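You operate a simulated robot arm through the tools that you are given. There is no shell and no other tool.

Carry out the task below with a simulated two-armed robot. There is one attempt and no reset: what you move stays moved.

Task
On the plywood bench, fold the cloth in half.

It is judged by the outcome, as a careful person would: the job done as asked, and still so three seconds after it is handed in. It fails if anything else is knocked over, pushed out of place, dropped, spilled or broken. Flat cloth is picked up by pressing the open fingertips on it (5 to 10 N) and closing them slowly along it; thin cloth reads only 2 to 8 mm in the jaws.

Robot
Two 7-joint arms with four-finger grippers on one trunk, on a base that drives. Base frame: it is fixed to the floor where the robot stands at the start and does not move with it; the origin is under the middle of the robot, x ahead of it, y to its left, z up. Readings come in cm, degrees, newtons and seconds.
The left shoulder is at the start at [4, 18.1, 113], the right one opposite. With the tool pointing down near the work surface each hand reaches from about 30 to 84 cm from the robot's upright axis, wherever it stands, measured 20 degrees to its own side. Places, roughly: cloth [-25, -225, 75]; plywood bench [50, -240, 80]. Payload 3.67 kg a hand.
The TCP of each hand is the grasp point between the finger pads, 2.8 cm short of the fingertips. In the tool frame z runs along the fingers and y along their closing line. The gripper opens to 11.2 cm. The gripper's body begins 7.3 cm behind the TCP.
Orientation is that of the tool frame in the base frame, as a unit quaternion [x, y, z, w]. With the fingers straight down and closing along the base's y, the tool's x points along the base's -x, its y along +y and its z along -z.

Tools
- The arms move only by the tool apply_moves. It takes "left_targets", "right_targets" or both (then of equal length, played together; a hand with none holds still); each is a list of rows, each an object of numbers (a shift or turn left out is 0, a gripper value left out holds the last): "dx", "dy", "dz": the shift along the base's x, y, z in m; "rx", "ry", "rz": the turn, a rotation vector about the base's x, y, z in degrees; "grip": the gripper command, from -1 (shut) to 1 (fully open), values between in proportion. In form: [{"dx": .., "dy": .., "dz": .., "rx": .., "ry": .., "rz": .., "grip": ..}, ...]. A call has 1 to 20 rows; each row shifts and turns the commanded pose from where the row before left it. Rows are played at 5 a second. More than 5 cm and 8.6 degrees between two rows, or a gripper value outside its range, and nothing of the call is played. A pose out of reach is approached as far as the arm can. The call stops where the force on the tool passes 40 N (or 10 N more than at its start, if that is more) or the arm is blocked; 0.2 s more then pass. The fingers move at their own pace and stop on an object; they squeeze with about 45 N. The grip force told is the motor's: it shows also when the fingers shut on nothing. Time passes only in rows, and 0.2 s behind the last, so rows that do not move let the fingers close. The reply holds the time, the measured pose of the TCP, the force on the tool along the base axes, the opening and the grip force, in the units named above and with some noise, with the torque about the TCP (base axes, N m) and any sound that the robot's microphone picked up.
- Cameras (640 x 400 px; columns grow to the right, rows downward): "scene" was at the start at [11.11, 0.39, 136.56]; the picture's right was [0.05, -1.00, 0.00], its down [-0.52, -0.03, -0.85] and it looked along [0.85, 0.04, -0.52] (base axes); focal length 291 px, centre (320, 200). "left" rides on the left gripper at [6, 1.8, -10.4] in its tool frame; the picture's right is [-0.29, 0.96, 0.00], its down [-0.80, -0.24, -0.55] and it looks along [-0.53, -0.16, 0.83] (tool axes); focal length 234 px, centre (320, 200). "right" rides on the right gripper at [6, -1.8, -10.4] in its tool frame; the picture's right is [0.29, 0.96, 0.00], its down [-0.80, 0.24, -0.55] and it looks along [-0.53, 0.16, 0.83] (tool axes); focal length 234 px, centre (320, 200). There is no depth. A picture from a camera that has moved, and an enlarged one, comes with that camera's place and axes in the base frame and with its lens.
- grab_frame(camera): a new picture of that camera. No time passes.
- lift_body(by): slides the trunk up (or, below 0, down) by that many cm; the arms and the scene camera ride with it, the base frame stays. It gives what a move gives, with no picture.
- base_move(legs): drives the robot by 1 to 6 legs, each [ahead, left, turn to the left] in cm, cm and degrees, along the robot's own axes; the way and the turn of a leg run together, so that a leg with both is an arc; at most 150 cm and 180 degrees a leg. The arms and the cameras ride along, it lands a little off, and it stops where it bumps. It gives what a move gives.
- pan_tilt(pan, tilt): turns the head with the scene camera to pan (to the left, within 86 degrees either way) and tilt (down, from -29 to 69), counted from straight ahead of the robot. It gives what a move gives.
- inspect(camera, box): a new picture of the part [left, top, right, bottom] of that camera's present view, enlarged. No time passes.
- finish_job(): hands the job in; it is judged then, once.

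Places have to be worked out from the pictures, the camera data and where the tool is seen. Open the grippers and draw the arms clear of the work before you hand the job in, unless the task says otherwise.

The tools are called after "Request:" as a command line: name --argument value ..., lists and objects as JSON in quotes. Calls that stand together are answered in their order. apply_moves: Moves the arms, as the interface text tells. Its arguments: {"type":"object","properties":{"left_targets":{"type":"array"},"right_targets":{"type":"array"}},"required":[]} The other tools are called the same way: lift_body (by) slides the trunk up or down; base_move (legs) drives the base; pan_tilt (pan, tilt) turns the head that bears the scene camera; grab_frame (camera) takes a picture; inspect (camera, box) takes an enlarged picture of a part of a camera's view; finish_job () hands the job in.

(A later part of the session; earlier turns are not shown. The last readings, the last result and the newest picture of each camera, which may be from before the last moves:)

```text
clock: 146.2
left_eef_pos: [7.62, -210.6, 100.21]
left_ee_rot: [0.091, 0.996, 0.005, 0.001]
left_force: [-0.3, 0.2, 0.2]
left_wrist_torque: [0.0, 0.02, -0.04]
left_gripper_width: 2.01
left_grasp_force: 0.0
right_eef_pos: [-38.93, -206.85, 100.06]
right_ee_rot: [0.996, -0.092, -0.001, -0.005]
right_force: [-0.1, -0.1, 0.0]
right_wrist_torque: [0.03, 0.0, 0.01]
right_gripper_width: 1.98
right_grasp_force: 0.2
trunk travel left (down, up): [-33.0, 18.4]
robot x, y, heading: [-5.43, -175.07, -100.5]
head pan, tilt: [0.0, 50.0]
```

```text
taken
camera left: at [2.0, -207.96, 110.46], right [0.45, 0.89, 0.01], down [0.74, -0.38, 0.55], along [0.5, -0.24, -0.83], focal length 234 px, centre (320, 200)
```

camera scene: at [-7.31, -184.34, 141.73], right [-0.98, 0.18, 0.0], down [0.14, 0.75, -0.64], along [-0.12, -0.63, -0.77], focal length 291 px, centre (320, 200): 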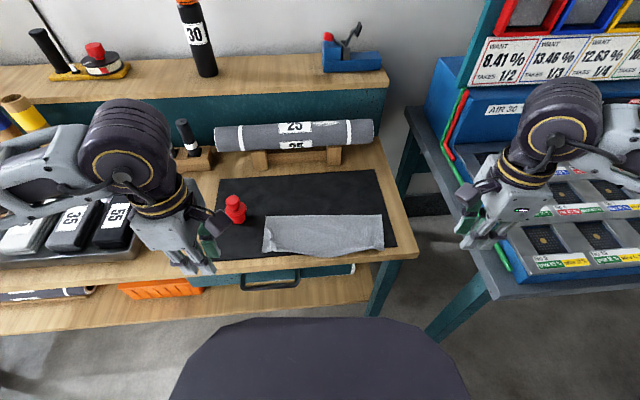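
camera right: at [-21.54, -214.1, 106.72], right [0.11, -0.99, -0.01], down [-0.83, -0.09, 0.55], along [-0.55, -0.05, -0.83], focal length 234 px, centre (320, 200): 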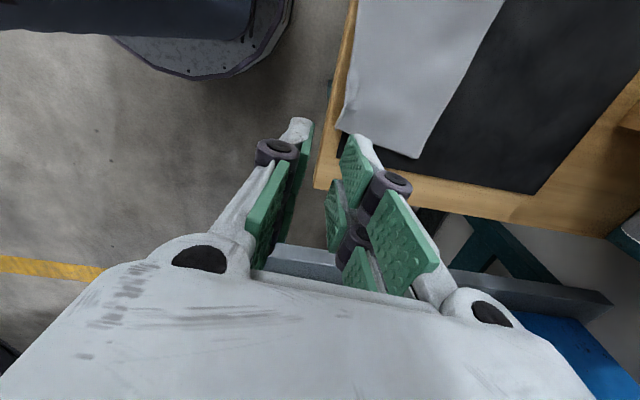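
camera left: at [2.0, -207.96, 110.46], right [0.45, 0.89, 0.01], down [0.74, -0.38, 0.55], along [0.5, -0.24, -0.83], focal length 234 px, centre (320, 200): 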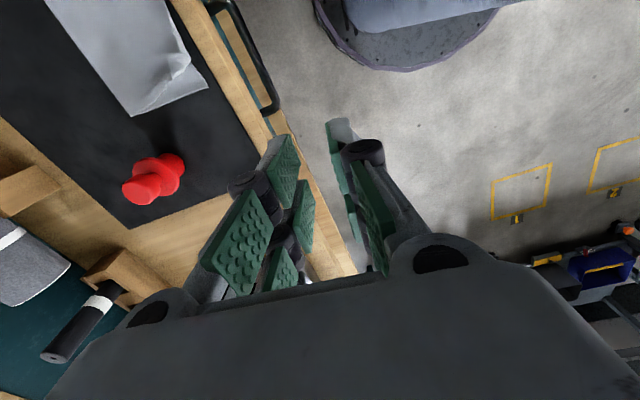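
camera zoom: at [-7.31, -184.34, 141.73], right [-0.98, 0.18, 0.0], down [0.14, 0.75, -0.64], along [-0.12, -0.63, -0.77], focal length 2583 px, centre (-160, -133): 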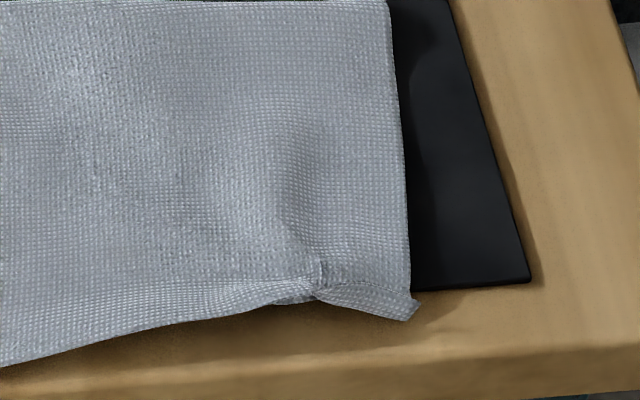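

I'll anchor the right corner with the closed right fingertips and use the closed left fingertips to press the left flap and drag it outward onto the lower corner (about 3 cm). Move both above first.

Request:
apply_moves --left_targets '[{"dx": -0.0245, "dy": -0.0288, "grip": -1}, {"dx": -0.0245, "dy": -0.0288}, {"dx": -0.0245, "dy": -0.0288}, {"dx": -0.0245, "dy": -0.0288}, {"dz": -0.04}, {"dz": -0.04}, {"dz": -0.04}, {"dz": -0.032}, {"dz": 0}]' --right_targets '[{"dx": 0.0258, "dy": -0.0288, "grip": -1}, {"dx": 0.0258, "dy": -0.0288}, {"dx": 0.0258, "dy": -0.0288}, {"dx": 0.0258, "dy": -0.0288}, {"dz": -0.04}, {"dz": -0.04}, {"dz": -0.04}, {"dz": -0.032}, {"dz": 0}]'

Request:
inspect --camera "scene" --box '[230, 180, 406, 290]'

Request:
inspect --camera "left" --box '[200, 80, 440, 230]'

Request:
inspect --camera "right" --box '[200, 80, 440, 230]'

```text
clock: 148.2
left_eef_pos: [-2.36, -222.13, 85.11]
left_ee_rot: [0.09, 0.996, 0.004, 0.001]
left_force: [0.7, -0.5, -0.2]
left_wrist_torque: [0.02, 0.03, 0.01]
left_gripper_width: 0.0
left_grasp_force: 35.3
right_eef_pos: [-28.46, -218.04, 84.99]
right_ee_rot: [0.996, -0.092, -0.001, -0.004]
right_force: [0.2, -1.0, -0.3]
right_wrist_torque: [0.03, 0.02, -0.01]
right_gripper_width: 0.0
right_grasp_force: 35.4
trunk travel left (down, up): [-33.0, 18.4]
robot x, y, heading: [-5.76, -174.74, -100.8]
head pan, tilt: [0.0, 50.0]
```

```text
3.64 times, centred on (318, 235) of scene
camera zoom: at [-7.26, -184.27, 141.75], right [-0.98, 0.18, 0.0], down [0.14, 0.75, -0.64], along [-0.12, -0.63, -0.77], focal length 1057 px, centre (327, 73)
```

zoom: 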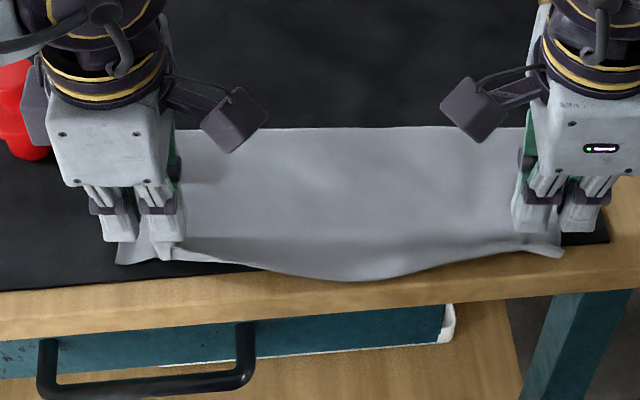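

```text
2.67 times, centred on (320, 155) of left
camera zoom: at [-8.04, -219.45, 95.35], right [0.45, 0.89, 0.01], down [0.74, -0.38, 0.55], along [0.5, -0.25, -0.83], focal length 624 px, centre (320, 320)
```

zoom: 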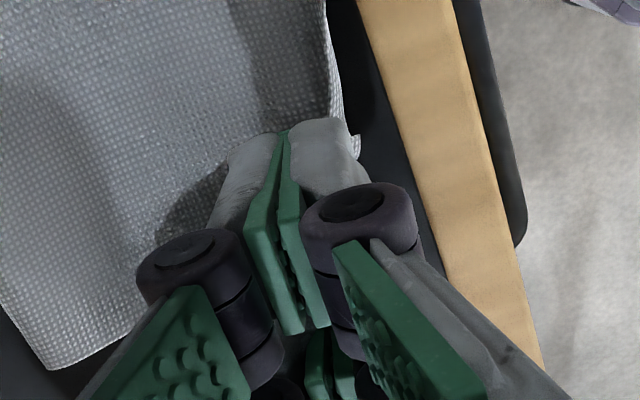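

```text
2.67 times, centred on (320, 155) of right
camera zoom: at [-22.29, -217.5, 95.49], right [0.11, -0.99, -0.01], down [-0.83, -0.09, 0.55], along [-0.55, -0.05, -0.83], focal length 624 px, centre (320, 320)
```

zoom: 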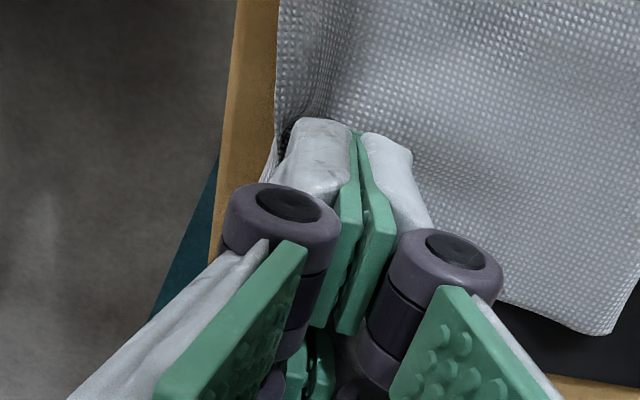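

Both hands are positioned; lower them to the cloth.

Request:
apply_moves --left_targets '[{"dz": -0.008}, {"dz": -0.006}, {"dz": -0.003}, {"dz": -0.001}, {"dz": 0}]' --right_targets '[{"dz": -0.008}, {"dz": -0.006}, {"dz": -0.002}, {"dz": -0.001}, {"dz": 0}]'

Request:
apply_moves --left_targets '[{"dz": -0.0007}, {"dz": 0}]' --right_targets '[{"dz": -0.0007}, {"dz": 0}]'

```text
clock: 149.4
left_eef_pos: [-2.19, -221.91, 83.26]
left_ee_rot: [0.09, 0.996, 0.003, 0.001]
left_force: [0.1, -1.0, 0.0]
left_wrist_torque: [-0.02, 0.0, 0.02]
left_gripper_width: 0.0
left_grasp_force: 35.7
right_eef_pos: [-28.46, -218.16, 83.34]
right_ee_rot: [0.996, -0.092, -0.001, -0.003]
right_force: [-0.2, 0.0, -0.4]
right_wrist_torque: [0.03, 0.05, 0.03]
right_gripper_width: 0.0
right_grasp_force: 35.5
trunk travel left (down, up): [-33.0, 18.4]
robot x, y, heading: [-5.97, -174.69, -100.2]
head pan, tilt: [0.0, 50.0]
```

```text
clock: 150.0
left_eef_pos: [-2.18, -221.88, 83.26]
left_ee_rot: [0.09, 0.996, 0.005, 0.002]
left_force: [-0.1, 0.6, 0.1]
left_wrist_torque: [0.0, -0.01, 0.04]
left_gripper_width: 0.0
left_grasp_force: 35.6
right_eef_pos: [-28.39, -218.19, 83.37]
right_ee_rot: [0.996, -0.092, 0.0, -0.004]
right_force: [-0.1, 0.0, -0.6]
right_wrist_torque: [-0.01, 0.01, -0.01]
right_gripper_width: 0.0
right_grasp_force: 35.6
trunk travel left (down, up): [-33.0, 18.4]
robot x, y, heading: [-5.53, -174.38, -100.5]
head pan, tilt: [0.0, 50.0]
```

Not in contact yet; keep going in small steps.

Request:
apply_moves --left_targets '[{"dz": -0.001}, {"dz": 0}]' --right_targets '[{"dz": -0.001}, {"dz": 0}]'

Request:
apply_moves --left_targets '[{"dz": -0.0006}, {"dz": 0}]' --right_targets '[{"dz": -0.0008}, {"dz": 0}]'

```text
clock: 150.6
left_eef_pos: [-2.23, -221.82, 83.1]
left_ee_rot: [0.09, 0.996, 0.004, 0.001]
left_force: [-0.9, 1.2, -0.2]
left_wrist_torque: [-0.03, -0.02, 0.03]
left_gripper_width: 0.01
left_grasp_force: 35.8
right_eef_pos: [-28.37, -218.14, 83.12]
right_ee_rot: [0.996, -0.093, 0.0, -0.004]
right_force: [0.4, 1.0, 0.7]
right_wrist_torque: [0.03, 0.01, 0.01]
right_gripper_width: 0.01
right_grasp_force: 35.8
trunk travel left (down, up): [-33.0, 18.4]
robot x, y, heading: [-5.56, -174.75, -100.3]
head pan, tilt: [0.0, 50.0]
```

```text
clock: 151.2
left_eef_pos: [-2.21, -221.81, 83.1]
left_ee_rot: [0.09, 0.996, 0.005, 0.002]
left_force: [-0.3, 0.1, 0.7]
left_wrist_torque: [0.02, 0.03, -0.01]
left_gripper_width: 0.0
left_grasp_force: 35.4
right_eef_pos: [-28.5, -218.23, 83.14]
right_ee_rot: [0.996, -0.092, 0.0, -0.004]
right_force: [1.0, 0.1, 0.6]
right_wrist_torque: [0.0, -0.02, -0.03]
right_gripper_width: 0.01
right_grasp_force: 35.8
trunk travel left (down, up): [-33.0, 18.4]
robot x, y, heading: [-5.97, -174.61, -100.9]
head pan, tilt: [0.0, 50.0]
```

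Request:
apply_moves --left_targets '[{"dz": -0.0008}, {"dz": 0}]' --right_targets '[{"dz": -0.001}, {"dz": 0}]'

Request:
apply_moves --left_targets '[{"dz": -0.0004}, {"dz": 0}]' --right_targets '[{"dz": -0.0005}, {"dz": 0}]'

```text
clock: 151.8
left_eef_pos: [-2.24, -221.82, 83.12]
left_ee_rot: [0.09, 0.996, 0.003, 0.001]
left_force: [1.0, -1.3, 8.5]
left_wrist_torque: [0.01, 0.07, 0.01]
left_gripper_width: 0.04
left_grasp_force: 35.5
right_eef_pos: [-28.42, -218.21, 82.99]
right_ee_rot: [0.996, -0.092, 0.0, -0.004]
right_force: [0.6, -0.7, 1.3]
right_wrist_torque: [-0.02, 0.01, -0.01]
right_gripper_width: 0.0
right_grasp_force: 36.1
trunk travel left (down, up): [-33.0, 18.4]
robot x, y, heading: [-5.68, -174.68, -100.1]
head pan, tilt: [0.0, 50.0]
```

```text
clock: 152.4
left_eef_pos: [-2.3, -221.8, 82.99]
left_ee_rot: [0.089, 0.996, 0.003, 0.001]
left_force: [2.6, -3.0, 13.4]
left_wrist_torque: [-0.01, 0.1, -0.02]
left_gripper_width: 0.0
left_grasp_force: 35.8
right_eef_pos: [-28.45, -218.16, 83.05]
right_ee_rot: [0.996, -0.092, 0.0, -0.003]
right_force: [-0.6, -0.7, 3.2]
right_wrist_torque: [-0.03, 0.0, 0.03]
right_gripper_width: 0.0
right_grasp_force: 35.8
trunk travel left (down, up): [-33.0, 18.4]
robot x, y, heading: [-5.36, -174.74, -100.5]
head pan, tilt: [0.0, 50.0]
```

Left 13 N (ease back), right 3 N (press slightly more). Then drag the left corner outward 3.2 cm.

Request:
apply_moves --left_targets '[{"dz": 0.0004}, {"dz": 0}, {"dx": 0.0039, "dy": -0.0006}, {"dx": 0.0039, "dy": -0.0006}, {"dx": 0.0039, "dy": -0.0006}, {"dx": 0.0039, "dy": -0.0006}, {"dx": 0.0039, "dy": -0.0006}, {"dx": 0.0039, "dy": -0.0006}, {"dz": 0}]' --right_targets '[{"dz": -0.0005}, {"dz": 0}, {"dz": 0}, {"dz": 0}, {"dz": 0}, {"dz": 0}, {"dz": 0}, {"dz": 0}, {"dz": 0}]'

Request:
inspect --camera "scene" --box '[230, 180, 406, 290]'

Request:
inspect --camera "left" --box '[200, 80, 440, 230]'

```text
clock: 154.4
left_eef_pos: [0.08, -222.08, 83.08]
left_ee_rot: [0.09, 0.996, 0.003, 0.002]
left_force: [-5.0, 2.1, 9.4]
left_wrist_torque: [0.05, 0.25, 0.0]
left_gripper_width: 0.0
left_grasp_force: 35.8
right_eef_pos: [-28.49, -218.15, 83.09]
right_ee_rot: [0.996, -0.093, 0.0, -0.003]
right_force: [-1.1, -5.4, 18.8]
right_wrist_torque: [-0.16, -0.06, -0.02]
right_gripper_width: 0.01
right_grasp_force: 35.4
trunk travel left (down, up): [-33.0, 18.4]
robot x, y, heading: [-5.61, -174.68, -100.4]
head pan, tilt: [0.0, 50.0]
```

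```text
3.64 times, centred on (318, 235) of scene
camera zoom: at [-7.29, -184.09, 141.76], right [-0.98, 0.18, 0.0], down [0.14, 0.75, -0.64], along [-0.12, -0.63, -0.77], focal length 1057 px, centre (327, 73)
```

zoom: 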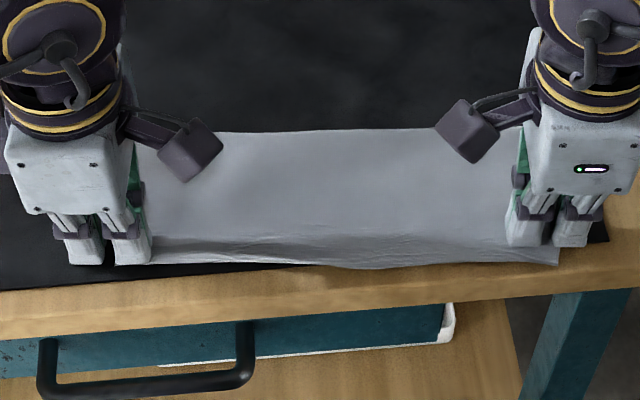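

```text
2.67 times, centred on (320, 155) of left
camera zoom: at [-5.52, -219.3, 93.37], right [0.45, 0.89, 0.01], down [0.74, -0.38, 0.55], along [0.5, -0.25, -0.83], focal length 624 px, centre (320, 320)
```

zoom: 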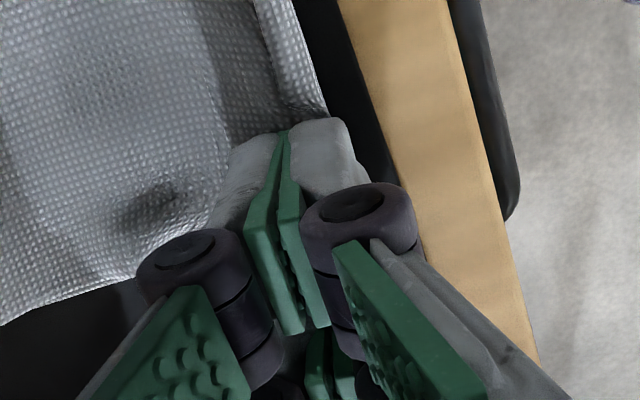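

The front edges now line up nearly straight. Lift both hands straight up and check.

Request:
apply_moves --left_targets '[{"dz": 0.01}, {"dz": 0.03}, {"dz": 0.04}, {"dz": 0.04}, {"dx": 0.02, "dy": 0.03, "dz": 0.02}, {"dx": 0.03, "dy": 0.035}, {"dx": 0.03, "dy": 0.03}, {"dz": 0}]' --right_targets '[{"dz": 0.01}, {"dz": 0.03}, {"dz": 0.04}, {"dz": 0.04}, {"dx": -0.02, "dy": 0.03, "dz": 0.02}, {"dx": -0.03, "dy": 0.035}, {"dx": -0.03, "dy": 0.03}, {"dz": 0}]'

Request:
inspect --camera "scene" --box '[230, 180, 406, 290]'

Request:
inspect --camera "scene" --box '[256, 215, 304, 260]'

Request:
inspect --camera "scene" --box '[350, 215, 398, 260]'

```text
clock: 156.2
left_eef_pos: [8.31, -212.42, 96.97]
left_ee_rot: [0.089, 0.996, 0.004, 0.001]
left_force: [-0.6, 0.4, 0.0]
left_wrist_torque: [0.03, 0.01, 0.0]
left_gripper_width: 0.0
left_grasp_force: 35.1
right_eef_pos: [-36.26, -209.01, 96.75]
right_ee_rot: [0.996, -0.092, -0.001, -0.004]
right_force: [0.1, -0.2, -0.5]
right_wrist_torque: [0.03, 0.0, 0.01]
right_gripper_width: 0.01
right_grasp_force: 35.6
trunk travel left (down, up): [-33.0, 18.4]
robot x, y, heading: [-5.4, -174.45, -100.4]
head pan, tilt: [0.0, 50.0]
```

```text
3.64 times, centred on (318, 235) of scene
camera zoom: at [-7.3, -184.46, 141.72], right [-0.98, 0.18, 0.0], down [0.14, 0.75, -0.64], along [-0.12, -0.63, -0.77], focal length 1057 px, centre (327, 73)
```

zoom: 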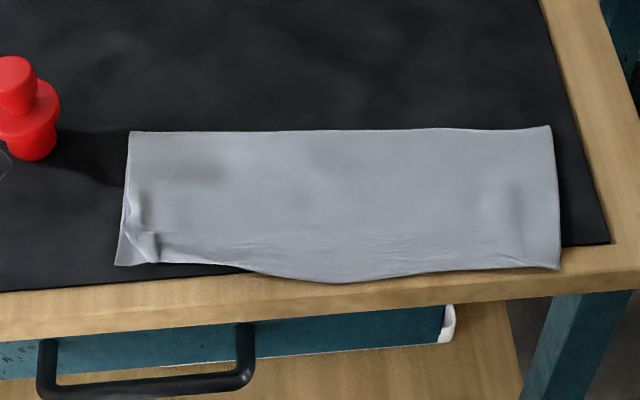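

```text
8.89 times, centred on (280, 238) of scene
camera zoom: at [-7.3, -184.46, 141.72], right [-0.98, 0.18, 0.0], down [0.14, 0.75, -0.64], along [-0.12, -0.63, -0.77], focal length 2583 px, centre (676, -133)
```

zoom: 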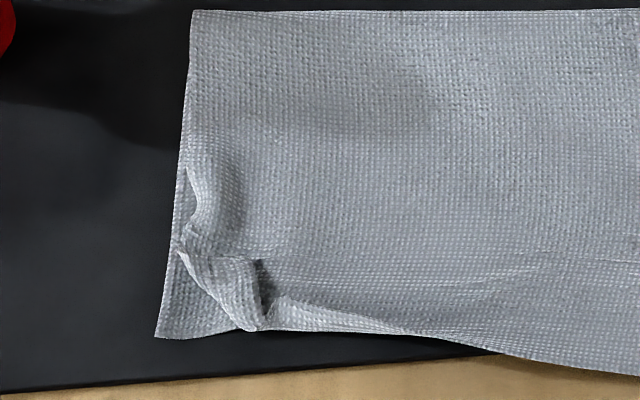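

```text
8.89 times, centred on (374, 238) of scene
camera zoom: at [-7.3, -184.46, 141.72], right [-0.98, 0.18, 0.0], down [0.14, 0.75, -0.64], along [-0.12, -0.63, -0.77], focal length 2583 px, centre (-160, -133)
```

zoom: 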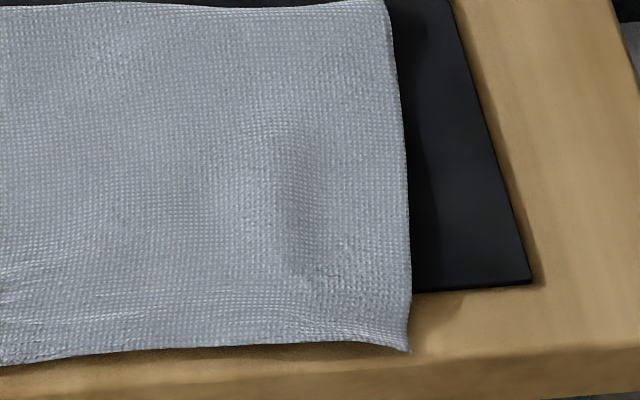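

Right side is perfect now. The left corner still has a small pucker about 2 cm inset; one more press-and-drag there.

Request:
apply_moves --left_targets '[{"dx": -0.032, "dy": -0.0317}, {"dx": -0.032, "dy": -0.0317}, {"dx": -0.032, "dy": -0.0317}, {"dz": -0.04}, {"dz": -0.04}, {"dz": -0.035}, {"dz": -0.012}, {"dz": -0.005}, {"dz": -0.003}, {"dz": 0}]'

Request:
inspect --camera "left" --box '[200, 80, 440, 230]'

Request:
inspect --camera "scene" --box '[256, 215, 304, 260]'

```text
clock: 158.4
left_eef_pos: [-1.38, -222.01, 83.53]
left_ee_rot: [0.09, 0.996, 0.004, 0.001]
left_force: [-0.4, 0.4, -0.1]
left_wrist_torque: [0.03, 0.03, 0.03]
left_gripper_width: 0.0
left_grasp_force: 35.6
right_eef_pos: [-36.23, -208.69, 96.65]
right_ee_rot: [0.996, -0.092, 0.0, -0.004]
right_force: [0.3, 0.1, -0.4]
right_wrist_torque: [-0.01, -0.02, 0.01]
right_gripper_width: 0.0
right_grasp_force: 35.3
trunk travel left (down, up): [-33.0, 18.4]
robot x, y, heading: [-6.14, -174.62, -100.3]
head pan, tilt: [0.0, 50.0]
```

```text
2.67 times, centred on (320, 155) of left
camera zoom: at [-7.08, -219.31, 93.77], right [0.45, 0.89, 0.01], down [0.74, -0.38, 0.55], along [0.5, -0.25, -0.83], focal length 624 px, centre (320, 320)
```

zoom: 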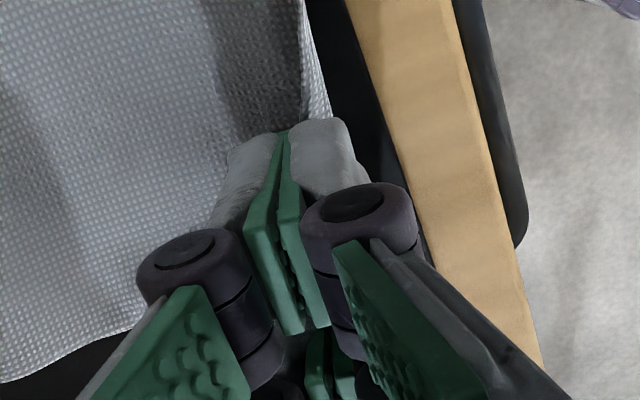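

```text
8.89 times, centred on (280, 238) of scene
camera zoom: at [-7.28, -184.25, 141.74], right [-0.98, 0.18, 0.0], down [0.14, 0.75, -0.64], along [-0.12, -0.63, -0.77], focal length 2583 px, centre (676, -133)
```

zoom: 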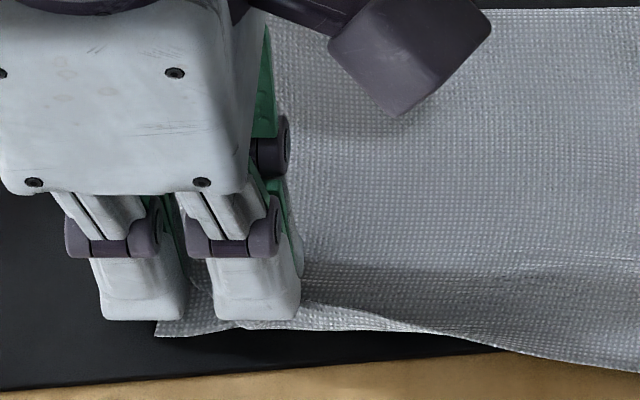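

The right prong sits on the pucker and the left prong just off the cloth. Lower to contact.

Request:
apply_moves --left_targets '[{"dz": -0.002}, {"dz": -0.001}, {"dz": -0.0007}, {"dz": 0}]'

Request:
apply_moves --left_targets '[{"dz": -0.0006}, {"dz": 0}]'

```text
clock: 159.4
left_eef_pos: [-1.55, -222.12, 83.14]
left_ee_rot: [0.089, 0.996, 0.004, 0.001]
left_force: [0.5, 0.5, 0.2]
left_wrist_torque: [0.0, -0.03, -0.01]
left_gripper_width: 0.0
left_grasp_force: 35.2
right_eef_pos: [-36.14, -208.82, 96.75]
right_ee_rot: [0.996, -0.092, 0.0, -0.004]
right_force: [0.0, 1.0, 0.0]
right_wrist_torque: [-0.03, 0.02, 0.0]
right_gripper_width: 0.02
right_grasp_force: 35.8
trunk travel left (down, up): [-33.0, 18.4]
robot x, y, heading: [-5.93, -174.35, -100.6]
head pan, tilt: [0.0, 50.0]
```

```text
clock: 160.0
left_eef_pos: [-1.52, -222.03, 83.06]
left_ee_rot: [0.09, 0.996, 0.004, 0.002]
left_force: [0.3, 0.9, 2.1]
left_wrist_torque: [0.03, 0.05, -0.03]
left_gripper_width: 0.0
left_grasp_force: 35.6
right_eef_pos: [-36.2, -208.8, 96.73]
right_ee_rot: [0.996, -0.092, 0.0, -0.003]
right_force: [-0.5, 0.2, -1.1]
right_wrist_torque: [0.02, 0.0, 0.03]
right_gripper_width: 0.0
right_grasp_force: 35.1
trunk travel left (down, up): [-33.0, 18.4]
robot x, y, heading: [-5.34, -174.37, -100.5]
head pan, tilt: [0.0, 50.0]
```

Just touching (2 N). Press 0.6 mm more and drag outward with a slight component toward me.

Request:
apply_moves --left_targets '[{"dz": -0.0006}, {"dz": 0}, {"dx": 0.0035, "dy": 0.0002}, {"dx": 0.0035, "dy": 0.0002}, {"dx": 0.0035, "dy": 0.0002}, {"dx": 0.0035, "dy": 0.0002}, {"dx": 0.0035, "dy": 0.0002}, {"dx": 0.0035, "dy": 0.0002}, {"dz": 0}]'

Request:
inspect --camera "scene" --box '[230, 180, 406, 290]'

Request:
inspect --camera "scene" --box '[256, 215, 304, 260]'

```text
clock: 162.0
left_eef_pos: [0.63, -222.16, 83.05]
left_ee_rot: [0.09, 0.996, 0.004, 0.001]
left_force: [-5.4, 1.6, 15.9]
left_wrist_torque: [0.12, 0.3, -0.01]
left_gripper_width: 0.0
left_grasp_force: 35.7
right_eef_pos: [-36.32, -208.65, 96.68]
right_ee_rot: [0.996, -0.092, 0.001, -0.003]
right_force: [-0.4, 0.5, 0.6]
right_wrist_torque: [0.01, 0.02, 0.02]
right_gripper_width: 0.01
right_grasp_force: 35.5
trunk travel left (down, up): [-33.0, 18.4]
robot x, y, heading: [-5.4, -174.68, -100.3]
head pan, tilt: [0.0, 50.0]
```

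```text
3.64 times, centred on (318, 235) of scene
camera zoom: at [-7.36, -184.13, 141.76], right [-0.98, 0.18, 0.0], down [0.14, 0.75, -0.64], along [-0.12, -0.63, -0.77], focal length 1057 px, centre (327, 73)
```

zoom: 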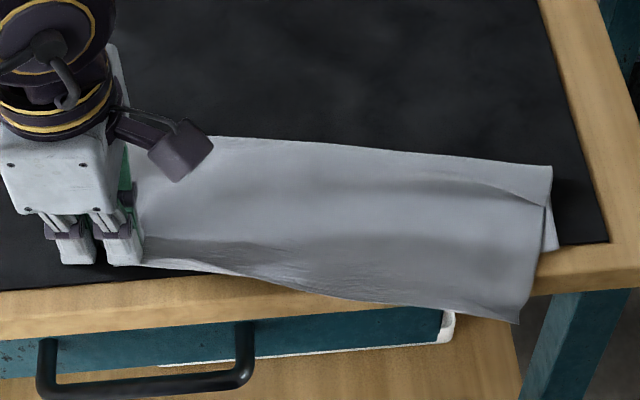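

```text
8.89 times, centred on (280, 238) of scene
camera zoom: at [-7.36, -184.13, 141.76], right [-0.98, 0.18, 0.0], down [0.14, 0.75, -0.64], along [-0.12, -0.63, -0.77], focal length 2583 px, centre (676, -133)
```

zoom: 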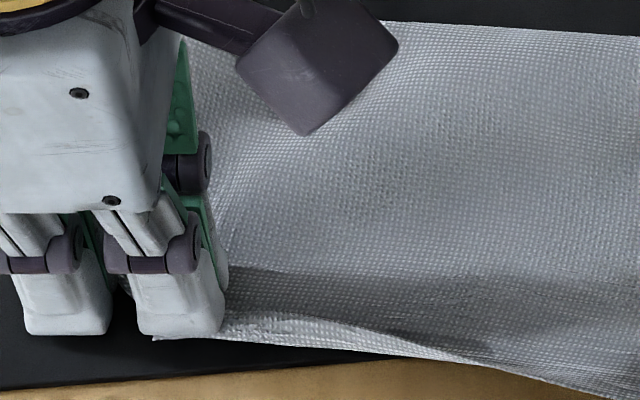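

That last drag, without the right anchor, rotated the upper layer: its right end slid about 4 cm toward me and left. The lower layer hasn't moved. With the left hand still holding its corner as a pivot, I'll press the right hand on the upper layer near the fold and slide it back.

Request:
apply_moves --right_targets '[{"dx": 0.0233, "dy": -0.0291}, {"dx": 0.0233, "dy": -0.0291}, {"dx": 0.0233, "dy": -0.0291}, {"dx": 0.0233, "dy": -0.0291}, {"dz": -0.04}, {"dz": -0.04}, {"dz": -0.035}, {"dz": -0.01}, {"dz": 0}]'

Request:
inspect --camera "scene" --box '[230, 180, 406, 290]'

Request:
grab_frame --camera "right"

```text
clock: 164.0
left_eef_pos: [0.67, -222.16, 83.03]
left_ee_rot: [0.089, 0.996, 0.003, 0.0]
left_force: [-3.3, 1.8, 19.5]
left_wrist_torque: [0.15, 0.32, 0.01]
left_gripper_width: 0.02
left_grasp_force: 35.9
right_eef_pos: [-27.18, -220.29, 84.53]
right_ee_rot: [0.996, -0.092, 0.0, -0.002]
right_force: [-0.7, -0.9, 0.1]
right_wrist_torque: [0.0, 0.0, -0.02]
right_gripper_width: 0.0
right_grasp_force: 35.6
trunk travel left (down, up): [-33.0, 18.4]
robot x, y, heading: [-5.61, -174.55, -100.2]
head pan, tilt: [0.0, 50.0]
```

```text
3.64 times, centred on (318, 235) of scene
camera zoom: at [-7.34, -184.08, 141.76], right [-0.98, 0.18, 0.0], down [0.14, 0.75, -0.64], along [-0.12, -0.63, -0.77], focal length 1057 px, centre (327, 73)
```

zoom: 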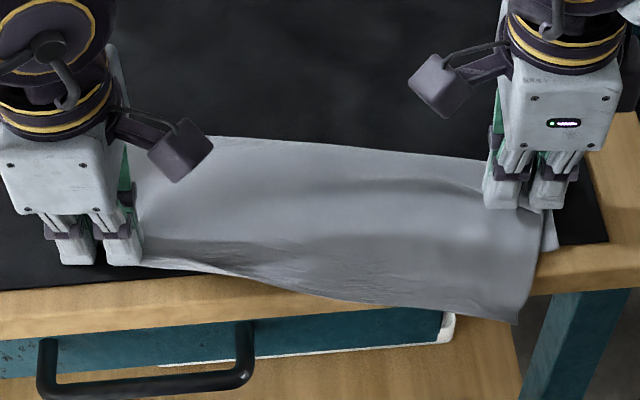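

```text
taken
camera right: at [-21.17, -219.77, 94.96], right [0.11, -0.99, -0.01], down [-0.83, -0.09, 0.55], along [-0.55, -0.05, -0.83], focal length 234 px, centre (320, 200)
```

right: 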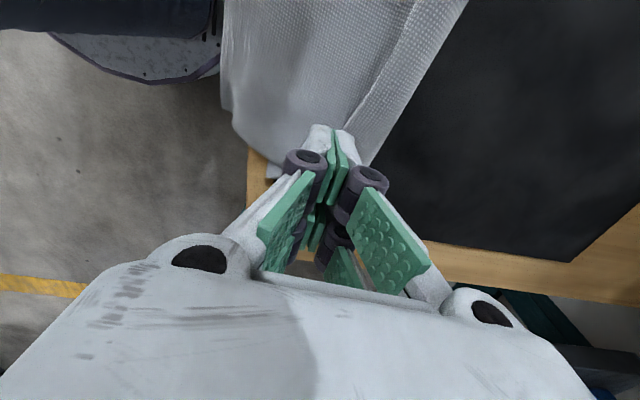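

The right fingertips are over the upper layer near the fold. Lower to light contact.

Request:
apply_moves --right_targets '[{"dz": -0.008}, {"dz": -0.003}, {"dz": -0.001}, {"dz": -0.001}, {"dz": 0}]'

Request:
apply_moves --right_targets '[{"dz": -0.0008}, {"dz": 0}]'

Request:
apply_moves --right_targets '[{"dz": -0.0006}, {"dz": 0}]'

```text
clock: 165.2
left_eef_pos: [0.76, -222.08, 82.98]
left_ee_rot: [0.09, 0.996, 0.004, 0.001]
left_force: [-2.8, 1.4, 19.1]
left_wrist_torque: [0.14, 0.31, 0.0]
left_gripper_width: 0.0
left_grasp_force: 35.5
right_eef_pos: [-27.16, -220.33, 83.09]
right_ee_rot: [0.996, -0.092, 0.0, -0.003]
right_force: [-1.0, 0.0, 1.8]
right_wrist_torque: [0.03, 0.05, -0.02]
right_gripper_width: 0.03
right_grasp_force: 36.0
trunk travel left (down, up): [-33.0, 18.4]
robot x, y, heading: [-5.58, -174.59, -100.3]
head pan, tilt: [0.0, 50.0]
```

```text
clock: 165.8
left_eef_pos: [0.69, -222.14, 82.95]
left_ee_rot: [0.09, 0.996, 0.003, 0.001]
left_force: [-3.5, 1.1, 19.1]
left_wrist_torque: [0.12, 0.31, -0.01]
left_gripper_width: 0.0
left_grasp_force: 35.8
right_eef_pos: [-27.18, -220.34, 82.91]
right_ee_rot: [0.996, -0.092, 0.0, -0.003]
right_force: [-1.7, -0.7, 5.5]
right_wrist_torque: [-0.03, 0.1, -0.01]
right_gripper_width: 0.01
right_grasp_force: 35.1
trunk travel left (down, up): [-33.0, 18.4]
robot x, y, heading: [-5.53, -174.96, -100.3]
head pan, tilt: [0.0, 50.0]
```

```text
clock: 166.4
left_eef_pos: [0.72, -222.0, 82.99]
left_ee_rot: [0.089, 0.996, 0.004, 0.001]
left_force: [-4.6, 0.7, 16.5]
left_wrist_torque: [0.08, 0.28, 0.03]
left_gripper_width: 0.0
left_grasp_force: 35.7
right_eef_pos: [-27.19, -220.33, 83.12]
right_ee_rot: [0.996, -0.093, 0.0, -0.002]
right_force: [-3.9, -2.0, 12.7]
right_wrist_torque: [-0.04, 0.24, 0.02]
right_gripper_width: 0.0
right_grasp_force: 35.5
trunk travel left (down, up): [-33.0, 18.4]
robot x, y, heading: [-5.52, -174.86, -100.4]
head pan, tilt: [0.0, 50.0]
```

Ease slightly and drag back/right halfway (2 cm) to see how it responds.

Request:
apply_moves --right_targets '[{"dz": 0.0003}, {"dx": -0.0018, "dy": -0.004}, {"dx": -0.0018, "dy": -0.004}, {"dx": -0.0018, "dy": -0.004}, {"dx": -0.0018, "dy": -0.004}, {"dx": -0.0018, "dy": -0.004}, {"dz": 0}]'

Request:
inspect --camera "scene" --box '[230, 180, 406, 290]'

```text
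clock: 168.0
left_eef_pos: [0.69, -222.12, 83.06]
left_ee_rot: [0.09, 0.996, 0.003, 0.002]
left_force: [-4.0, 0.3, 17.8]
left_wrist_torque: [0.12, 0.35, 0.05]
left_gripper_width: 0.02
left_grasp_force: 35.0
right_eef_pos: [-27.98, -222.25, 83.09]
right_ee_rot: [0.996, -0.092, 0.0, -0.003]
right_force: [-0.6, 0.6, 2.5]
right_wrist_torque: [0.05, 0.01, -0.02]
right_gripper_width: 0.02
right_grasp_force: 36.1
trunk travel left (down, up): [-33.0, 18.4]
robot x, y, heading: [-5.99, -174.7, -100.3]
head pan, tilt: [0.0, 50.0]
```

```text
3.64 times, centred on (318, 235) of scene
camera zoom: at [-7.32, -184.07, 141.76], right [-0.98, 0.18, 0.0], down [0.14, 0.75, -0.64], along [-0.12, -0.63, -0.77], focal length 1057 px, centre (327, 73)
```

zoom: 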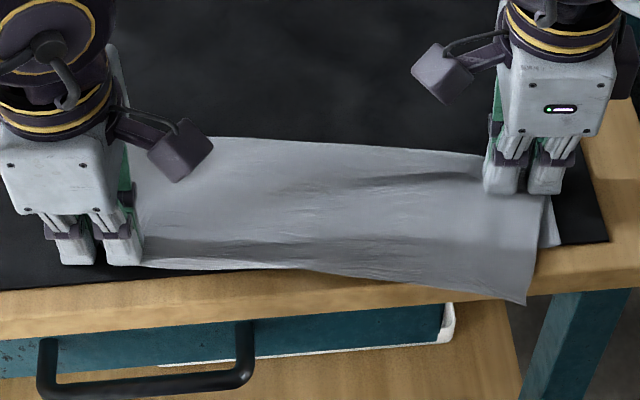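

It's working: the corner moved back from (518,322) to (527,303) px. Press a little more and continue the drag.

Request:
apply_moves --right_targets '[{"dz": -0.0006}, {"dz": 0}, {"dx": -0.0022, "dy": -0.004}, {"dx": -0.0022, "dy": -0.004}, {"dx": -0.0022, "dy": -0.004}, {"dx": -0.0022, "dy": -0.004}, {"dx": -0.0022, "dy": -0.004}, {"dz": 0}]'

Request:
inspect --camera "scene" --box '[230, 180, 406, 290]'

```text
clock: 169.8
left_eef_pos: [0.72, -222.09, 83.02]
left_ee_rot: [0.09, 0.996, 0.003, 0.001]
left_force: [-6.1, -1.6, 13.0]
left_wrist_torque: [0.04, 0.34, 0.07]
left_gripper_width: 0.01
left_grasp_force: 35.9
right_eef_pos: [-28.98, -224.32, 82.99]
right_ee_rot: [0.996, -0.092, 0.0, -0.002]
right_force: [3.8, 6.7, 11.8]
right_wrist_torque: [0.12, -0.06, 0.0]
right_gripper_width: 0.03
right_grasp_force: 35.5
trunk travel left (down, up): [-33.0, 18.4]
robot x, y, heading: [-5.73, -174.29, -100.7]
head pan, tilt: [0.0, 50.0]
```

```text
3.64 times, centred on (318, 235) of scene
camera zoom: at [-7.25, -184.01, 141.76], right [-0.98, 0.18, 0.0], down [0.14, 0.75, -0.64], along [-0.12, -0.63, -0.77], focal length 1057 px, centre (327, 73)
```

zoom: 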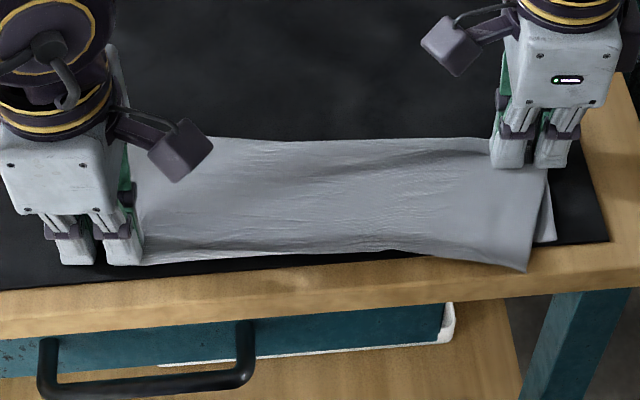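

The upper layer is nearly back. I now lift the left hand off and continue the right-hand drag outward/back by (-1.9,-1.5) cm.

Request:
apply_moves --left_targets '[{"dz": 0.01}, {"dz": 0.03}, {"dz": 0.03}, {"dz": 0.03}, {"dx": 0.03, "dy": 0.03}, {"dx": 0.03, "dy": 0.03}, {"dz": 0}, {"dz": 0}, {"dz": 0}]' --right_targets '[{"dz": 0}, {"dz": 0}, {"dz": 0}, {"dx": -0.0038, "dy": -0.003}, {"dx": -0.0038, "dy": -0.003}, {"dx": -0.0038, "dy": -0.003}, {"dx": -0.0038, "dy": -0.003}, {"dx": -0.0038, "dy": -0.003}, {"dz": 0}]'

Request:
inspect --camera "scene" --box '[230, 180, 406, 290]'

Request:
inspect --camera "scene" --box '[256, 215, 304, 260]'

```text
clock: 171.8
left_eef_pos: [6.46, -215.93, 93.01]
left_ee_rot: [0.09, 0.996, 0.004, 0.0]
left_force: [-0.6, 0.0, -0.3]
left_wrist_torque: [-0.03, 0.02, 0.0]
left_gripper_width: 0.0
left_grasp_force: 35.9
right_eef_pos: [-30.76, -225.98, 83.05]
right_ee_rot: [0.996, -0.093, 0.0, -0.002]
right_force: [8.0, 3.1, 17.1]
right_wrist_torque: [0.12, -0.38, 0.05]
right_gripper_width: 0.03
right_grasp_force: 35.6
trunk travel left (down, up): [-33.0, 18.4]
robot x, y, heading: [-5.93, -174.59, -100.3]
head pan, tilt: [0.0, 50.0]
```

```text
3.64 times, centred on (318, 235) of scene
camera zoom: at [-7.12, -184.09, 141.76], right [-0.98, 0.18, 0.0], down [0.14, 0.75, -0.64], along [-0.12, -0.63, -0.77], focal length 1057 px, centre (327, 73)
```

zoom: 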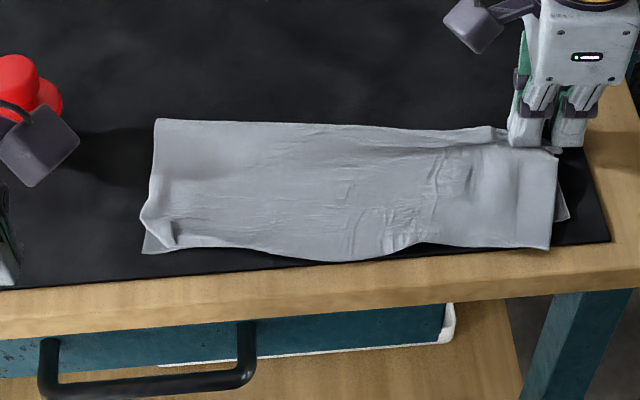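

```text
8.89 times, centred on (280, 238) of scene
camera zoom: at [-7.12, -184.09, 141.76], right [-0.98, 0.18, 0.0], down [0.14, 0.75, -0.64], along [-0.12, -0.63, -0.77], focal length 2583 px, centre (676, -133)
```

zoom: 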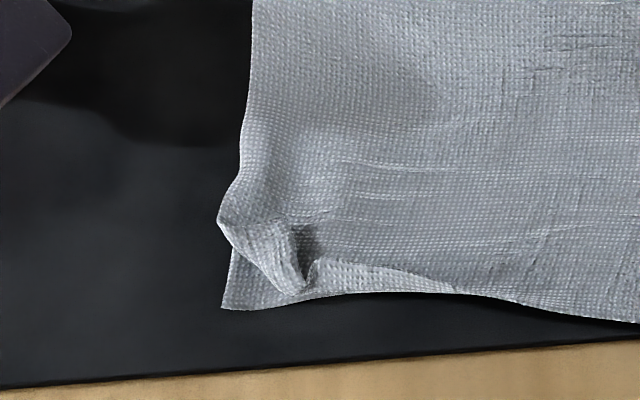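

The whole cloth followed a bit to the right/back but stays folded on the mat. Lift the right hand and take a full look.

Request:
apply_moves --right_targets '[{"dz": 0.01}, {"dz": 0.03}, {"dz": 0.04}, {"dz": 0.04}, {"dx": -0.03, "dy": 0.03}, {"dx": -0.03, "dy": 0.035}, {"dy": 0.04}, {"dz": 0}]' --left_targets '[{"dz": 0.02}, {"dz": 0.02}, {"dx": 0.02, "dy": 0.02}, {"dz": 0}, {"dz": 0}, {"dz": 0}, {"dz": 0}, {"dz": 0}]'

Request:
inspect --camera "scene" --box '[240, 180, 400, 280]'

Request:
inspect --camera "scene" --box '[340, 200, 404, 250]'

```text
clock: 173.6
left_eef_pos: [8.76, -213.84, 96.95]
left_ee_rot: [0.091, 0.996, 0.005, 0.002]
left_force: [0.6, 0.5, -0.6]
left_wrist_torque: [0.02, 0.01, -0.04]
left_gripper_width: 0.02
left_grasp_force: 35.0
right_eef_pos: [-37.04, -215.54, 94.45]
right_ee_rot: [0.996, -0.092, 0.0, -0.004]
right_force: [-0.6, 0.1, -0.2]
right_wrist_torque: [0.01, 0.02, 0.0]
right_gripper_width: 0.0
right_grasp_force: 35.8
trunk travel left (down, up): [-33.0, 18.4]
robot x, y, heading: [-5.51, -174.67, -100.5]
head pan, tilt: [0.0, 50.0]
```

```text
4.00 times, centred on (320, 230) of scene
camera zoom: at [-7.28, -184.34, 141.74], right [-0.98, 0.18, 0.0], down [0.14, 0.75, -0.64], along [-0.12, -0.63, -0.77], focal length 1162 px, centre (320, 80)
```

zoom: 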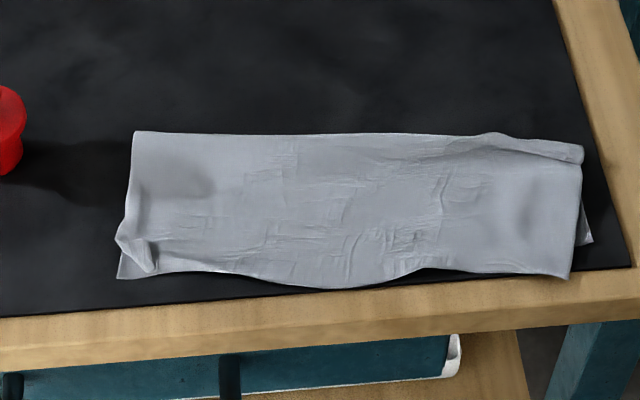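

```text
8.00 times, centred on (372, 225) of scene
camera zoom: at [-7.28, -184.34, 141.74], right [-0.98, 0.18, 0.0], down [0.14, 0.75, -0.64], along [-0.12, -0.63, -0.77], focal length 2325 px, centre (-96, 0)
```

zoom: 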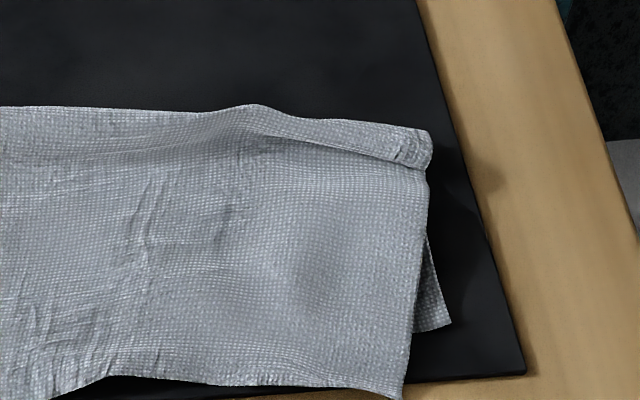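

Remaining flaw: at the right end the fold is a puffy roll with a few centimetres of excess tucked in, and the lower corner peeks out. I'll anchor the cloth with the left hand and pull the roll at the right end backward to open it out.

Request:
apply_moves --left_targets '[{"dx": -0.0395, "dy": -0.0243}, {"dx": -0.0395, "dy": -0.0243}, {"dx": -0.0395, "dy": -0.0243}, {"dx": -0.0395, "dy": -0.0243}, {"dx": -0.0395, "dy": -0.0243}, {"dz": -0.04}, {"dz": -0.04}, {"dz": -0.04}, {"dz": -0.006}, {"dz": 0}]' --right_targets '[{"dx": 0.015, "dy": -0.019}, {"dx": 0.015, "dy": -0.019}, {"dx": 0.015, "dy": -0.019}, {"dx": 0.015, "dy": -0.019}, {"dx": 0.015, "dy": -0.019}, {"dz": -0.03}, {"dz": -0.03}, {"dz": -0.025}, {"dz": -0.005}, {"dz": 0}]'

Request:
inspect --camera "scene" --box '[240, 180, 400, 280]'

Request:
inspect --camera "right" --box '[200, 0, 560, 225]'

```text
clock: 175.8
left_eef_pos: [-11.32, -226.27, 84.16]
left_ee_rot: [0.09, 0.996, 0.004, 0.002]
left_force: [0.2, 1.0, -0.2]
left_wrist_torque: [0.02, 0.0, 0.06]
left_gripper_width: 0.01
left_grasp_force: 35.8
right_eef_pos: [-29.64, -224.99, 85.86]
right_ee_rot: [0.996, -0.092, -0.001, -0.004]
right_force: [0.3, -0.4, 0.1]
right_wrist_torque: [0.0, -0.03, -0.02]
right_gripper_width: 0.0
right_grasp_force: 35.4
trunk travel left (down, up): [-33.0, 18.4]
robot x, y, heading: [-5.66, -174.67, -100.4]
head pan, tilt: [0.0, 50.0]
```

```text
4.00 times, centred on (320, 230) of scene
camera zoom: at [-7.29, -184.29, 141.74], right [-0.98, 0.18, 0.0], down [0.14, 0.75, -0.64], along [-0.12, -0.63, -0.77], focal length 1162 px, centre (320, 80)
```

zoom: 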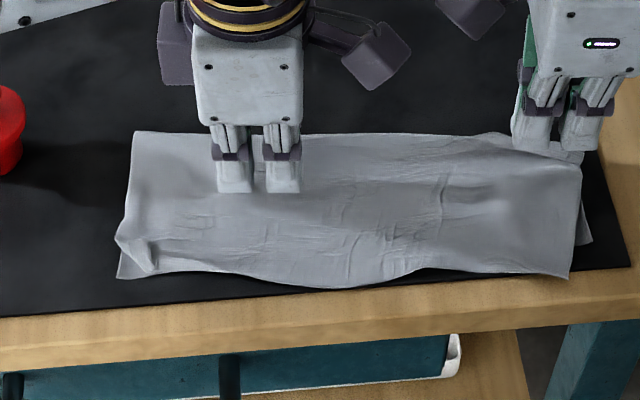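

```text
1.78 times, centred on (380, 112) of right
camera zoom: at [-23.54, -224.41, 96.33], right [0.11, -0.99, -0.01], down [-0.83, -0.09, 0.55], along [-0.55, -0.05, -0.83], focal length 416 px, centre (213, 356)
```

zoom: 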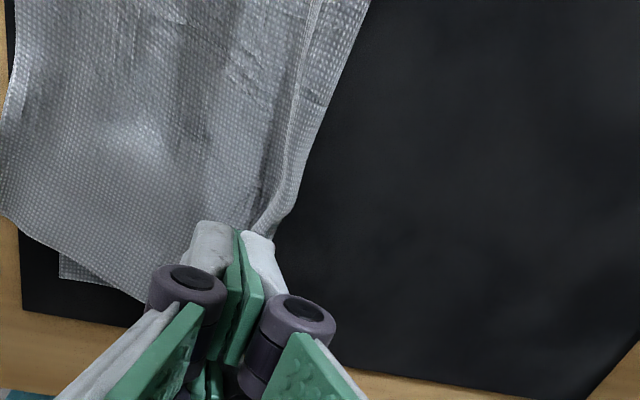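

The view shows the tucked strip just behind the crease (y≈-226.7). I shift the right fingertips 1.6 cm back onto that strip and lower both hands to contact.

Request:
apply_moves --left_targets '[{"dz": -0.005}, {"dz": -0.003}, {"dz": -0.001}, {"dz": -0.001}, {"dz": 0}]' --right_targets '[{"dx": -0.002, "dy": -0.016}, {"dz": -0.012}, {"dz": -0.006}, {"dz": -0.003}, {"dz": 0}]'

Request:
apply_moves --left_targets '[{"dz": -0.0008}, {"dz": 0}]' --right_targets '[{"dz": -0.003}, {"dz": -0.002}, {"dz": 0}]'

```text
clock: 177.0
left_eef_pos: [-11.25, -226.33, 83.35]
left_ee_rot: [0.09, 0.996, 0.004, 0.001]
left_force: [0.6, -0.7, 0.5]
left_wrist_torque: [0.0, 0.0, -0.04]
left_gripper_width: 0.0
left_grasp_force: 35.6
right_eef_pos: [-29.82, -226.55, 83.74]
right_ee_rot: [0.996, -0.093, -0.001, -0.003]
right_force: [-0.5, -0.9, 0.7]
right_wrist_torque: [0.02, -0.03, 0.02]
right_gripper_width: 0.0
right_grasp_force: 36.1
trunk travel left (down, up): [-33.0, 18.4]
robot x, y, heading: [-5.91, -174.36, -100.5]
head pan, tilt: [0.0, 50.0]
```

```text
refused: give rows for one hand, or as many for the one as for the other
```

Row counts differed, so nothing moved; retry with equal rows.

Request:
apply_moves --left_targets '[{"dz": -0.001}, {"dz": -0.001}, {"dz": 0}]' --right_targets '[{"dz": -0.003}, {"dz": -0.002}, {"dz": 0}]'

Request:
apply_moves --left_targets '[{"dz": -0.0008}, {"dz": 0}]' --right_targets '[{"dz": -0.001}, {"dz": 0}]'

```text
clock: 177.8
left_eef_pos: [-11.17, -226.27, 83.18]
left_ee_rot: [0.089, 0.996, 0.004, 0.001]
left_force: [0.8, 0.4, -0.2]
left_wrist_torque: [-0.01, 0.05, 0.03]
left_gripper_width: 0.0
left_grasp_force: 35.5
right_eef_pos: [-29.76, -226.61, 83.45]
right_ee_rot: [0.996, -0.093, -0.001, -0.003]
right_force: [-2.7, -0.6, 12.3]
right_wrist_torque: [0.02, -0.14, -0.01]
right_gripper_width: 0.03
right_grasp_force: 36.4
trunk travel left (down, up): [-33.0, 18.4]
robot x, y, heading: [-5.48, -175.08, -100.4]
head pan, tilt: [0.0, 50.0]
```

```text
clock: 178.4
left_eef_pos: [-11.22, -226.18, 83.11]
left_ee_rot: [0.09, 0.996, 0.004, 0.001]
left_force: [-0.3, -0.6, -0.2]
left_wrist_torque: [0.0, -0.02, 0.02]
left_gripper_width: 0.01
left_grasp_force: 35.9
right_eef_pos: [-29.79, -226.52, 83.22]
right_ee_rot: [0.996, -0.093, 0.0, -0.004]
right_force: [0.4, -0.5, 0.3]
right_wrist_torque: [-0.01, 0.03, 0.0]
right_gripper_width: 0.01
right_grasp_force: 35.3
trunk travel left (down, up): [-33.0, 18.4]
robot x, y, heading: [-5.23, -174.49, -100.2]
head pan, tilt: [0.0, 50.0]
```

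The right briefly pressed at 12 N then the cloth slipped from under it. Look.

Request:
inspect --camera "right" --box '[200, 0, 560, 225]'

Request:
inspect --camera "scene" --box '[340, 200, 404, 250]'

```text
1.78 times, centred on (380, 112) of right
camera zoom: at [-23.56, -225.93, 93.65], right [0.11, -0.99, -0.01], down [-0.83, -0.09, 0.55], along [-0.55, -0.05, -0.83], focal length 416 px, centre (213, 356)
```

zoom: 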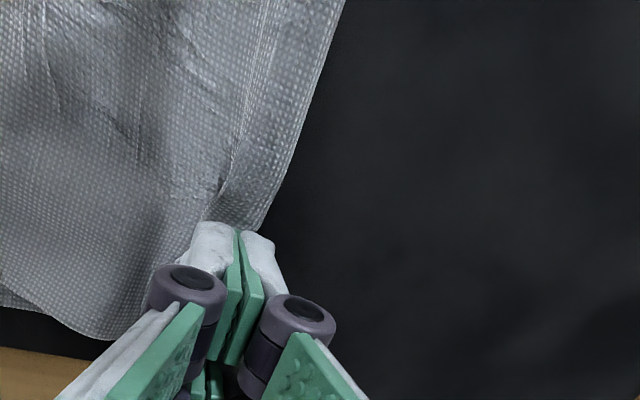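

```text
8.00 times, centred on (372, 225) of scene
camera zoom: at [-7.27, -184.24, 141.74], right [-0.98, 0.18, 0.0], down [0.14, 0.75, -0.64], along [-0.12, -0.63, -0.77], focal length 2325 px, centre (-96, 0)
```

zoom: 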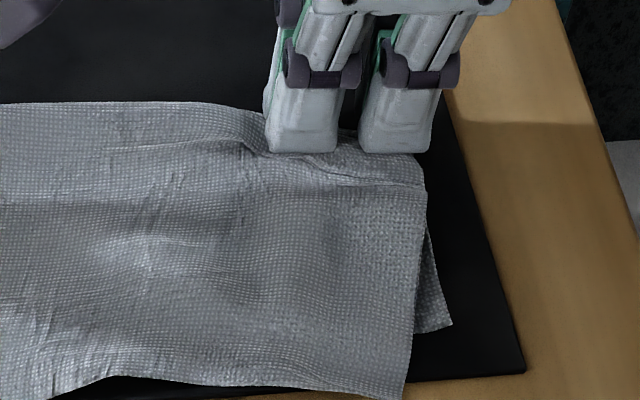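

The fingertips are on the strip. Press to contact (left too) and then drag back.

Request:
apply_moves --left_targets '[{"dz": -0.0008}, {"dz": 0}]' --right_targets '[{"dz": -0.001}, {"dz": 0}]'

Request:
apply_moves --left_targets '[{"dz": -0.0007}, {"dz": 0}]' --right_targets '[{"dz": -0.0007}, {"dz": 0}]'

```text
clock: 179.0
left_eef_pos: [-11.15, -226.26, 83.11]
left_ee_rot: [0.09, 0.996, 0.005, 0.001]
left_force: [-0.2, 0.8, -0.1]
left_wrist_torque: [0.04, -0.03, -0.01]
left_gripper_width: 0.0
left_grasp_force: 35.6
right_eef_pos: [-29.79, -226.46, 83.03]
right_ee_rot: [0.996, -0.092, -0.001, -0.004]
right_force: [-0.1, -0.3, 0.6]
right_wrist_torque: [0.04, -0.03, 0.0]
right_gripper_width: 0.0
right_grasp_force: 35.7
trunk travel left (down, up): [-33.0, 18.4]
robot x, y, heading: [-5.59, -174.53, -100.2]
head pan, tilt: [0.0, 50.0]
```

```text
clock: 179.6
left_eef_pos: [-10.98, -226.21, 83.03]
left_ee_rot: [0.089, 0.996, 0.004, 0.001]
left_force: [0.2, 0.8, 0.0]
left_wrist_torque: [0.02, 0.03, -0.02]
left_gripper_width: 0.0
left_grasp_force: 36.2
right_eef_pos: [-29.69, -226.6, 83.0]
right_ee_rot: [0.996, -0.093, -0.001, -0.004]
right_force: [1.1, 0.9, 1.3]
right_wrist_torque: [0.04, -0.04, 0.0]
right_gripper_width: 0.01
right_grasp_force: 35.5
trunk travel left (down, up): [-33.0, 18.4]
robot x, y, heading: [-5.64, -174.28, -100.4]
head pan, tilt: [0.0, 50.0]
```

Request:
apply_moves --left_targets '[{"dz": -0.001}, {"dz": 0}]' --right_targets '[{"dz": -0.0007}, {"dz": 0}]'

Request:
apply_moves --left_targets '[{"dz": -0.0006}, {"dz": 0}]' --right_targets '[{"dz": -0.0003}, {"dz": 0}]'

```text
clock: 180.2
left_eef_pos: [-11.06, -226.22, 82.96]
left_ee_rot: [0.089, 0.996, 0.003, 0.002]
left_force: [-0.4, 1.2, 4.8]
left_wrist_torque: [0.04, 0.01, -0.03]
left_gripper_width: 0.0
left_grasp_force: 35.8
right_eef_pos: [-29.79, -226.49, 83.05]
right_ee_rot: [0.996, -0.093, 0.0, -0.003]
right_force: [-1.0, -0.6, 2.7]
right_wrist_torque: [0.01, 0.01, -0.03]
right_gripper_width: 0.02
right_grasp_force: 35.5
trunk travel left (down, up): [-33.0, 18.4]
robot x, y, heading: [-5.51, -174.77, -100.4]
head pan, tilt: [0.0, 50.0]
```

```text
clock: 180.8
left_eef_pos: [-11.01, -226.27, 82.95]
left_ee_rot: [0.089, 0.996, 0.003, 0.001]
left_force: [1.0, 2.5, 14.7]
left_wrist_torque: [0.07, 0.01, 0.01]
left_gripper_width: 0.0
left_grasp_force: 35.6
right_eef_pos: [-29.73, -226.39, 83.07]
right_ee_rot: [0.996, -0.093, -0.001, -0.004]
right_force: [-0.8, -0.4, 1.1]
right_wrist_torque: [-0.03, -0.03, -0.01]
right_gripper_width: 0.0
right_grasp_force: 35.9
trunk travel left (down, up): [-33.0, 18.4]
robot x, y, heading: [-5.79, -174.75, -100.3]
head pan, tilt: [0.0, 50.0]
```

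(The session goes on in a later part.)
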